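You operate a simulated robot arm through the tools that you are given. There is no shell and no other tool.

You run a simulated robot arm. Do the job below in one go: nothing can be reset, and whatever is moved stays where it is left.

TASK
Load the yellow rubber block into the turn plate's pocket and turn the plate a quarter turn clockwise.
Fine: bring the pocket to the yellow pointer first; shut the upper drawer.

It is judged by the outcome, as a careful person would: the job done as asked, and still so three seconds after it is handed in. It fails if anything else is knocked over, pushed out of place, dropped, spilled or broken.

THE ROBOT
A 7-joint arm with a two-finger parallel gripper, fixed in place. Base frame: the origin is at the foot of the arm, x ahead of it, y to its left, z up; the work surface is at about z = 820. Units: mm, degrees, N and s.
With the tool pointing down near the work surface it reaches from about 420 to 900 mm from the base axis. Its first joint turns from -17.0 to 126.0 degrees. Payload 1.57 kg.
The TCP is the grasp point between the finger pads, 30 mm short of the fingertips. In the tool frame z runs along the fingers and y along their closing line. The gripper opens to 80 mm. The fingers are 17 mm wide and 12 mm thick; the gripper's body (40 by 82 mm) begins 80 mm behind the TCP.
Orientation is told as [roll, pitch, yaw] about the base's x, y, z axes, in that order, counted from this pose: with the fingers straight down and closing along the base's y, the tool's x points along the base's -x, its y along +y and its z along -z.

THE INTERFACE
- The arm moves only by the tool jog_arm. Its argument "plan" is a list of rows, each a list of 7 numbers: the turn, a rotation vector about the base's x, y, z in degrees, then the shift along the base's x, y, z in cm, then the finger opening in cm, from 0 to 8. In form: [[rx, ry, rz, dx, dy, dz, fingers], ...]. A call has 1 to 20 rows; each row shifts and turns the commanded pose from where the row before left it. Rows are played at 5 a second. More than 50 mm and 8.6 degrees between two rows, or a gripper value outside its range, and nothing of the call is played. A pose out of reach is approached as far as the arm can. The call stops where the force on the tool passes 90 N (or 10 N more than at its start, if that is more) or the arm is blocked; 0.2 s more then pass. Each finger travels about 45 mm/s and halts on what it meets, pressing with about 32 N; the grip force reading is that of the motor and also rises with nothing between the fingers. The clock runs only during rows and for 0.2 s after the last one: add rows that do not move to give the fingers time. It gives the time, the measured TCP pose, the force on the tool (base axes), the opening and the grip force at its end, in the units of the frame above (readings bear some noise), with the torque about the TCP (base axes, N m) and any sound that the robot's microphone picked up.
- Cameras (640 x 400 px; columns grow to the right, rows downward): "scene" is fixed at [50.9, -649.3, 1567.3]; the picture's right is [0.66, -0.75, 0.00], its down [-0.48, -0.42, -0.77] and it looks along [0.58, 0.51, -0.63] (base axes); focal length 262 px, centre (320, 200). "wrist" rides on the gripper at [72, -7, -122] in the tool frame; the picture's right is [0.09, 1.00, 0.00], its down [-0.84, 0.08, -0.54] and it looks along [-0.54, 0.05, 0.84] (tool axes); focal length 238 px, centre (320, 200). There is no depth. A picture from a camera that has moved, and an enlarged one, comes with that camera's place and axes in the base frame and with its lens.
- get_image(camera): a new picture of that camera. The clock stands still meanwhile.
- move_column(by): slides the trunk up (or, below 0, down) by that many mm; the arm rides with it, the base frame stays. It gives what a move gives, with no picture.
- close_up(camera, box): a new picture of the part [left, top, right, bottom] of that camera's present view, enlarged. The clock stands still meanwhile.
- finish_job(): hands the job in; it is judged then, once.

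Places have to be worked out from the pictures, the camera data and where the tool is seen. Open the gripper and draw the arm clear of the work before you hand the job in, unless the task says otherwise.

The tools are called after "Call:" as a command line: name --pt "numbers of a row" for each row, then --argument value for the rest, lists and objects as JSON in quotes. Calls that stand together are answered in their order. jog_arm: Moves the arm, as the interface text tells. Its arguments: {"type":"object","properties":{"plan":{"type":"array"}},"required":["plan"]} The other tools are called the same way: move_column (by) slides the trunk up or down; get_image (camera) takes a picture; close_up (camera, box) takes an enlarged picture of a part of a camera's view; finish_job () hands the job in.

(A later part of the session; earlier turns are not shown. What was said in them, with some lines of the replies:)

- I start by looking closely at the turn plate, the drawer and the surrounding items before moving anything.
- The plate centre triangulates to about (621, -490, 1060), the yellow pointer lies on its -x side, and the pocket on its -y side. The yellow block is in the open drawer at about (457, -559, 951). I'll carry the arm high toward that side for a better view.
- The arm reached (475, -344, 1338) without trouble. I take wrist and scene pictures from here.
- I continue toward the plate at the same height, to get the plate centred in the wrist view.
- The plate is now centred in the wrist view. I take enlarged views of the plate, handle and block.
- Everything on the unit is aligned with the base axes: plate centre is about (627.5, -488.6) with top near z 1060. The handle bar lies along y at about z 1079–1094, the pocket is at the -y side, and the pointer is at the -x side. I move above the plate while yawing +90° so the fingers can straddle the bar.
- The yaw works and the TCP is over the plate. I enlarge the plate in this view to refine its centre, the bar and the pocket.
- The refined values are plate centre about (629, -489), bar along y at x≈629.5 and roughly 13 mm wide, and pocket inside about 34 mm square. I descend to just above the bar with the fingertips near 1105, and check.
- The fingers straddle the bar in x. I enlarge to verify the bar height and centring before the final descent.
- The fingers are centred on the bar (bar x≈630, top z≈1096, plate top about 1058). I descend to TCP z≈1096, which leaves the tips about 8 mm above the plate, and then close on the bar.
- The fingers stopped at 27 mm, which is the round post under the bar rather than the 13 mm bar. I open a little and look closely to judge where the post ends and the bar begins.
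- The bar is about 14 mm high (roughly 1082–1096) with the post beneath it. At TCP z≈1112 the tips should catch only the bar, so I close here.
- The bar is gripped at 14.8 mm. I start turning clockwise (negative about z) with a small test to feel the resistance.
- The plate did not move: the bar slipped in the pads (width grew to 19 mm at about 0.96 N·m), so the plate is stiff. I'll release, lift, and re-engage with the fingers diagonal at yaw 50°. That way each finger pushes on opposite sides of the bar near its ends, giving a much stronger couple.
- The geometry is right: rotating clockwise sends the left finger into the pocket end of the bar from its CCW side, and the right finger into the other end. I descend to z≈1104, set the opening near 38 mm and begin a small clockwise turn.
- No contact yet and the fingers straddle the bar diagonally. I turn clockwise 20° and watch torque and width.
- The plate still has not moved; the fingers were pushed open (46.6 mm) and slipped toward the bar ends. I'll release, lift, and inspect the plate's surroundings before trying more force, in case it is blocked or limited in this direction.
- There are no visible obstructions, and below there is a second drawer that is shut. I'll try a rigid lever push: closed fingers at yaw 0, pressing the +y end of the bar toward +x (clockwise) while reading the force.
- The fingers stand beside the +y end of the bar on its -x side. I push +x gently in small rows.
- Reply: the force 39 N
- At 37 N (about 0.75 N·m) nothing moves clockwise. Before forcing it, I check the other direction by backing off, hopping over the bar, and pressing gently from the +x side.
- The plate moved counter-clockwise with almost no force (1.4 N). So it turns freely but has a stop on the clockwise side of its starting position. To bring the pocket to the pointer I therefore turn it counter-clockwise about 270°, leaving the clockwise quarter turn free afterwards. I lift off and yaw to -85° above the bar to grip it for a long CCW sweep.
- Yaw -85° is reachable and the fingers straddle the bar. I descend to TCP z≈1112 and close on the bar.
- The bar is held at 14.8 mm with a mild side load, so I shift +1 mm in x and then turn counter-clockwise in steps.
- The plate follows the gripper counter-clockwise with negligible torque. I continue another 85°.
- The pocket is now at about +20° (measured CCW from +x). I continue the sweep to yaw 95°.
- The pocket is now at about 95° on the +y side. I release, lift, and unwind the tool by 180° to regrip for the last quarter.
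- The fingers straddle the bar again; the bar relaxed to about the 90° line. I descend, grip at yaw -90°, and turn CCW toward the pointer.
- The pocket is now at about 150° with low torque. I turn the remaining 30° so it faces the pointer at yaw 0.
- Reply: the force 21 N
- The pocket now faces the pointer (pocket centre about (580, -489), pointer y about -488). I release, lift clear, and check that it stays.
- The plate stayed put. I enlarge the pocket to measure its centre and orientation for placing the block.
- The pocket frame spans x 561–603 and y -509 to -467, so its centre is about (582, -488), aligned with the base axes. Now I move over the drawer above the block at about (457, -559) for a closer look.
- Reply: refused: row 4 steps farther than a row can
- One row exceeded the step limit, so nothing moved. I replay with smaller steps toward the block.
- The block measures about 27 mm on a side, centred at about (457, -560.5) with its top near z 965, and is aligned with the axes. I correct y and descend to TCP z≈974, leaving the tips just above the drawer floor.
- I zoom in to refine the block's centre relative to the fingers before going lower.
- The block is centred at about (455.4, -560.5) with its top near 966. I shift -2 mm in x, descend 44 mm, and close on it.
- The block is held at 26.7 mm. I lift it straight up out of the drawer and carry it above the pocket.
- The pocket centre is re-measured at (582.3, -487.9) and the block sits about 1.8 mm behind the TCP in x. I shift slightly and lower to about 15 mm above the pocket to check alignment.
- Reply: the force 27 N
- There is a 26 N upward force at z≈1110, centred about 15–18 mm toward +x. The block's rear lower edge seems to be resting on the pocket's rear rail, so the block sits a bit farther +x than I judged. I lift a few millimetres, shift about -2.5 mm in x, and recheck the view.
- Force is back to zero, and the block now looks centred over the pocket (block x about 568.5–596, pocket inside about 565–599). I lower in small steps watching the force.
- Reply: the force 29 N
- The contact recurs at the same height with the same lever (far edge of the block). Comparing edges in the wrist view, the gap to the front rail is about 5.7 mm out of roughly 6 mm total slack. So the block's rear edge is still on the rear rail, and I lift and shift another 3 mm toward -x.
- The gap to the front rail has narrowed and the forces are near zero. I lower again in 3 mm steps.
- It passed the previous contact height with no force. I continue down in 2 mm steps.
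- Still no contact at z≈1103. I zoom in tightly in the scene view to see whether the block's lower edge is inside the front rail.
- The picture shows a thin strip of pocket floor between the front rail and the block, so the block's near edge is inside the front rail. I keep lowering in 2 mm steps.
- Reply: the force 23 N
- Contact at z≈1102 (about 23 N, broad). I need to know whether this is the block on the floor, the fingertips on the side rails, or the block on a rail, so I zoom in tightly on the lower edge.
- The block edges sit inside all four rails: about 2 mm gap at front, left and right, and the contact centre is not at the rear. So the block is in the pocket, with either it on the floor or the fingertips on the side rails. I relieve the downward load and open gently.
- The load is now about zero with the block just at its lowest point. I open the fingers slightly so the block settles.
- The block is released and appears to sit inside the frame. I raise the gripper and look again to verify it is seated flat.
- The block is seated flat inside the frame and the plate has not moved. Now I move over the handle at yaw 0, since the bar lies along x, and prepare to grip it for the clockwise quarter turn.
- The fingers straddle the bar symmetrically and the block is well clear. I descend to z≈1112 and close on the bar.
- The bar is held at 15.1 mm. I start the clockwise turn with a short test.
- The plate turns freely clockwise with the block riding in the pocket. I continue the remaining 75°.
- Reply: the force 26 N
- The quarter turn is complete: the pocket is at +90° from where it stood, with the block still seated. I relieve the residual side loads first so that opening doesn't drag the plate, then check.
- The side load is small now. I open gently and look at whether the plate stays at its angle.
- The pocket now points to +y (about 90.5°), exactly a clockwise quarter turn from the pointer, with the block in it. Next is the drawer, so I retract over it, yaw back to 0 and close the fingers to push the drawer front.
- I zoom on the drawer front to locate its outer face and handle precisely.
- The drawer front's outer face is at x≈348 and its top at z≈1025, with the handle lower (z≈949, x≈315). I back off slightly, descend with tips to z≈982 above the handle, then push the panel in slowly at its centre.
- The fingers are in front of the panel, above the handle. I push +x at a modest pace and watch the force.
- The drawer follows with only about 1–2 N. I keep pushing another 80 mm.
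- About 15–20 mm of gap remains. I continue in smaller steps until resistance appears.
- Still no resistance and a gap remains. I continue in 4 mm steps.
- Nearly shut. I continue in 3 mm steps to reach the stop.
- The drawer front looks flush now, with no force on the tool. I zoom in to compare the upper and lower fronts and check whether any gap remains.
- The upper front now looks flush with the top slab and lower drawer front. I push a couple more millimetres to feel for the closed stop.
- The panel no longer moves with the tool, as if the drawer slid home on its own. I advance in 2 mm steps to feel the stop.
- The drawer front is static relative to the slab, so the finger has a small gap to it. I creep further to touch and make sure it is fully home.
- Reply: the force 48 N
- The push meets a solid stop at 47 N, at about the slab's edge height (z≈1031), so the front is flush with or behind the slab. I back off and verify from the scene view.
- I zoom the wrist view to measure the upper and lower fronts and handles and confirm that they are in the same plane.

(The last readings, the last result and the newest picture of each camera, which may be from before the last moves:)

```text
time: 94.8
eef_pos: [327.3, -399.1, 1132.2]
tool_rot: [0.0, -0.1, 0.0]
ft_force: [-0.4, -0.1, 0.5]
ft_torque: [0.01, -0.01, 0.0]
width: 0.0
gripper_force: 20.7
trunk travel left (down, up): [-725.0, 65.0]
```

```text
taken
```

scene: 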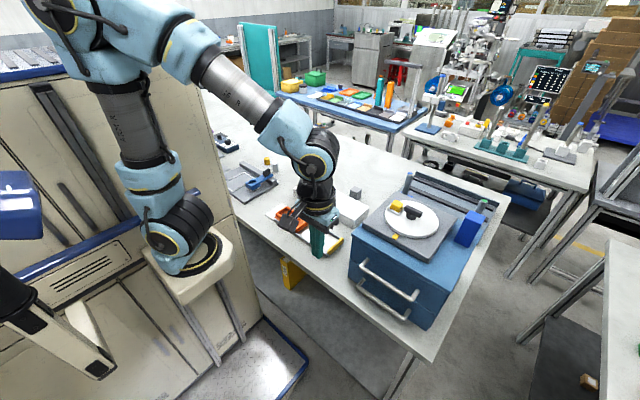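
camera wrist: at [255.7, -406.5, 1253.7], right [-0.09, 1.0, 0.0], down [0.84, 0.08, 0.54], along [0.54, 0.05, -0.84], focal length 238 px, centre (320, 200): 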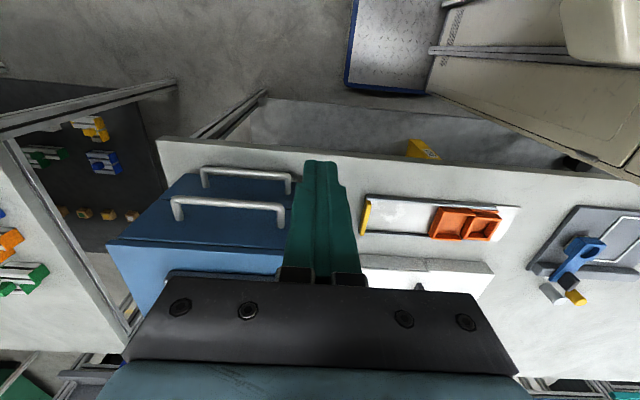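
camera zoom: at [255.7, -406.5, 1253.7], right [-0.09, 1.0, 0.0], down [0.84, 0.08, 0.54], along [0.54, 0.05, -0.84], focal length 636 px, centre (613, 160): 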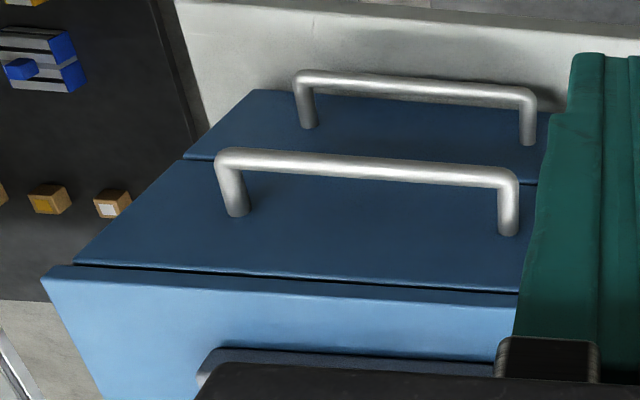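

Both drawer fronts are coplanar (their side edges line up), so the upper drawer is shut; the block sits in the pocket at the +y side. I open the gripper, rise, and retract toward the starting pose.

Call:
jog_arm --pt "0 0 0 1.5 0 4 2" --pt "0 0 0 2 0 4 4" --pt "0 0 0 2 0 4 6" --pt "0 0 0 2 0 4 8" --pt "0 0 0 2 0 4 8" --pt "0 0 0 0 4 0 8" --pt "0 0 0 0 4 0 8" --pt "0 0 0 0 4 0 8" --pt "0 0 0 0 4 0 8" --pt "0 0 0 0 4 0 8" --pt "0 0 0 0 4 0 8" --pt "0 0 0 0 4 0 8" --pt "0 0 0 0 4 0 8" --pt "0 0 0 0 4 0 8" --pt "0 0 0 0 0 0 8"

Call:
get_image --camera "scene"

Call:
close_up --camera "scene" --box '[370, 180, 470, 260]'

Call:
close_up --camera "scene" --box '[330, 190, 510, 340]'

Call:
get_image --camera "wrist"

```text
time: 98.0
eef_pos: [431.7, -40.2, 1329.8]
tool_rot: [0.0, 0.0, 0.0]
ft_force: [0.2, -0.1, 0.2]
ft_torque: [-0.03, -0.01, 0.02]
width: 80.0
gripper_force: 0.1
out of reach, approached as far as the arm can: row 11
trunk travel left (down, up): [-725.0, 65.0]
```

```text
taken
```

scene: 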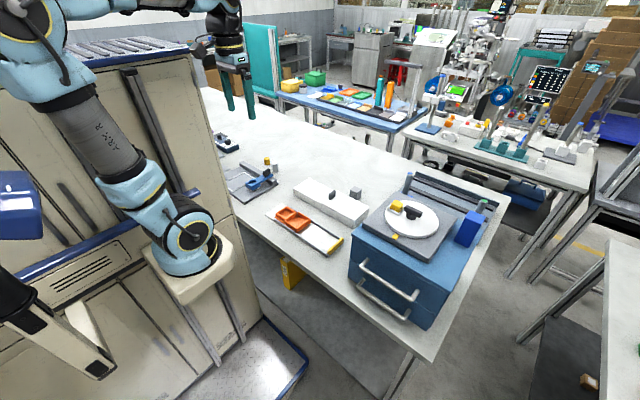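

```text
5.00 times, centred on (420, 220) of scene
camera zoom: at [50.9, -649.3, 1567.3], right [0.66, -0.75, 0.0], down [-0.48, -0.42, -0.77], along [0.58, 0.51, -0.63], focal length 1308 px, centre (-180, 100)
```

zoom: 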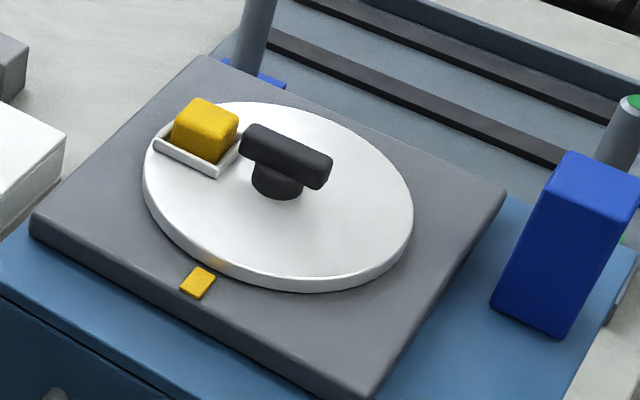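

```text
2.67 times, centred on (420, 265) of scene
camera zoom: at [50.9, -649.3, 1567.3], right [0.66, -0.75, 0.0], down [-0.48, -0.42, -0.77], along [0.58, 0.51, -0.63], focal length 697 px, centre (53, 27)
```

zoom: 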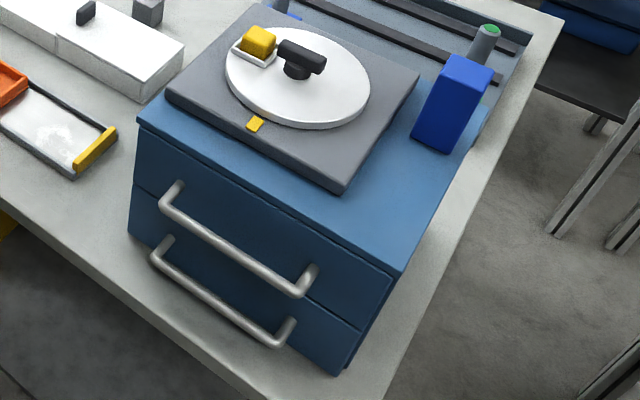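

```text
taken
camera wrist: at [359.0, -47.0, 1452.1], right [-0.09, 1.0, 0.0], down [0.84, 0.08, 0.54], along [0.54, 0.05, -0.84], focal length 238 px, centre (320, 200)
```

wrist: 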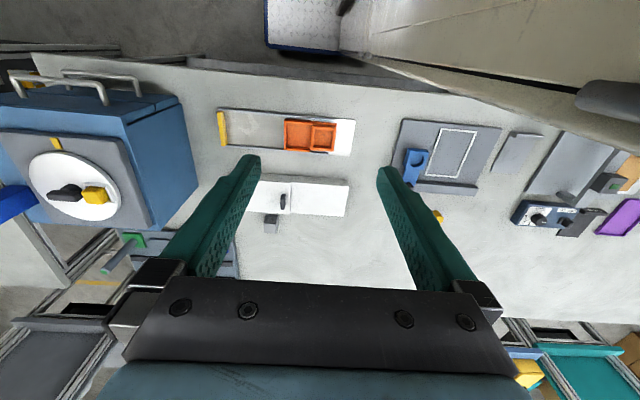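

The final views show the yellow block seated in the pocket a clockwise quarter turn from the pointer, with both drawers shut. Everything else is in its original place, the gripper is open and the arm is clear, so I hand the job in.

Call:
finish_job

```text
The job is handed in.
```

The job is done and handed in: the yellow block is in the turn plate's pocket and the plate has been turned a quarter turn clockwise. The upper drawer is shut.

- **Pocket to the pointer:** The plate would not turn clockwise from where it started; it seems to have a stop there. I turned it about 270° counter-clockwise to line the pocket up with the yellow pointer.
- **Loading:** The block went in with the pocket at the pointer. It touched the pocket's edge twice on the way down, and it now sits flat inside the frame.
- **Quarter turn:** I then turned the plate 90° clockwise. By my measurement the pocket is within about 1° of that, on the side of the plate toward the orange tray and white box.
- **Drawer:** I pushed the upper drawer until its front was level with the lower one. While checking that it was closed, I pressed against the edge of the unit's top with about 47 N. The unit did not move.

In the last pictures nothing else looks moved, the gripper is open, and the arm is back near its starting position.
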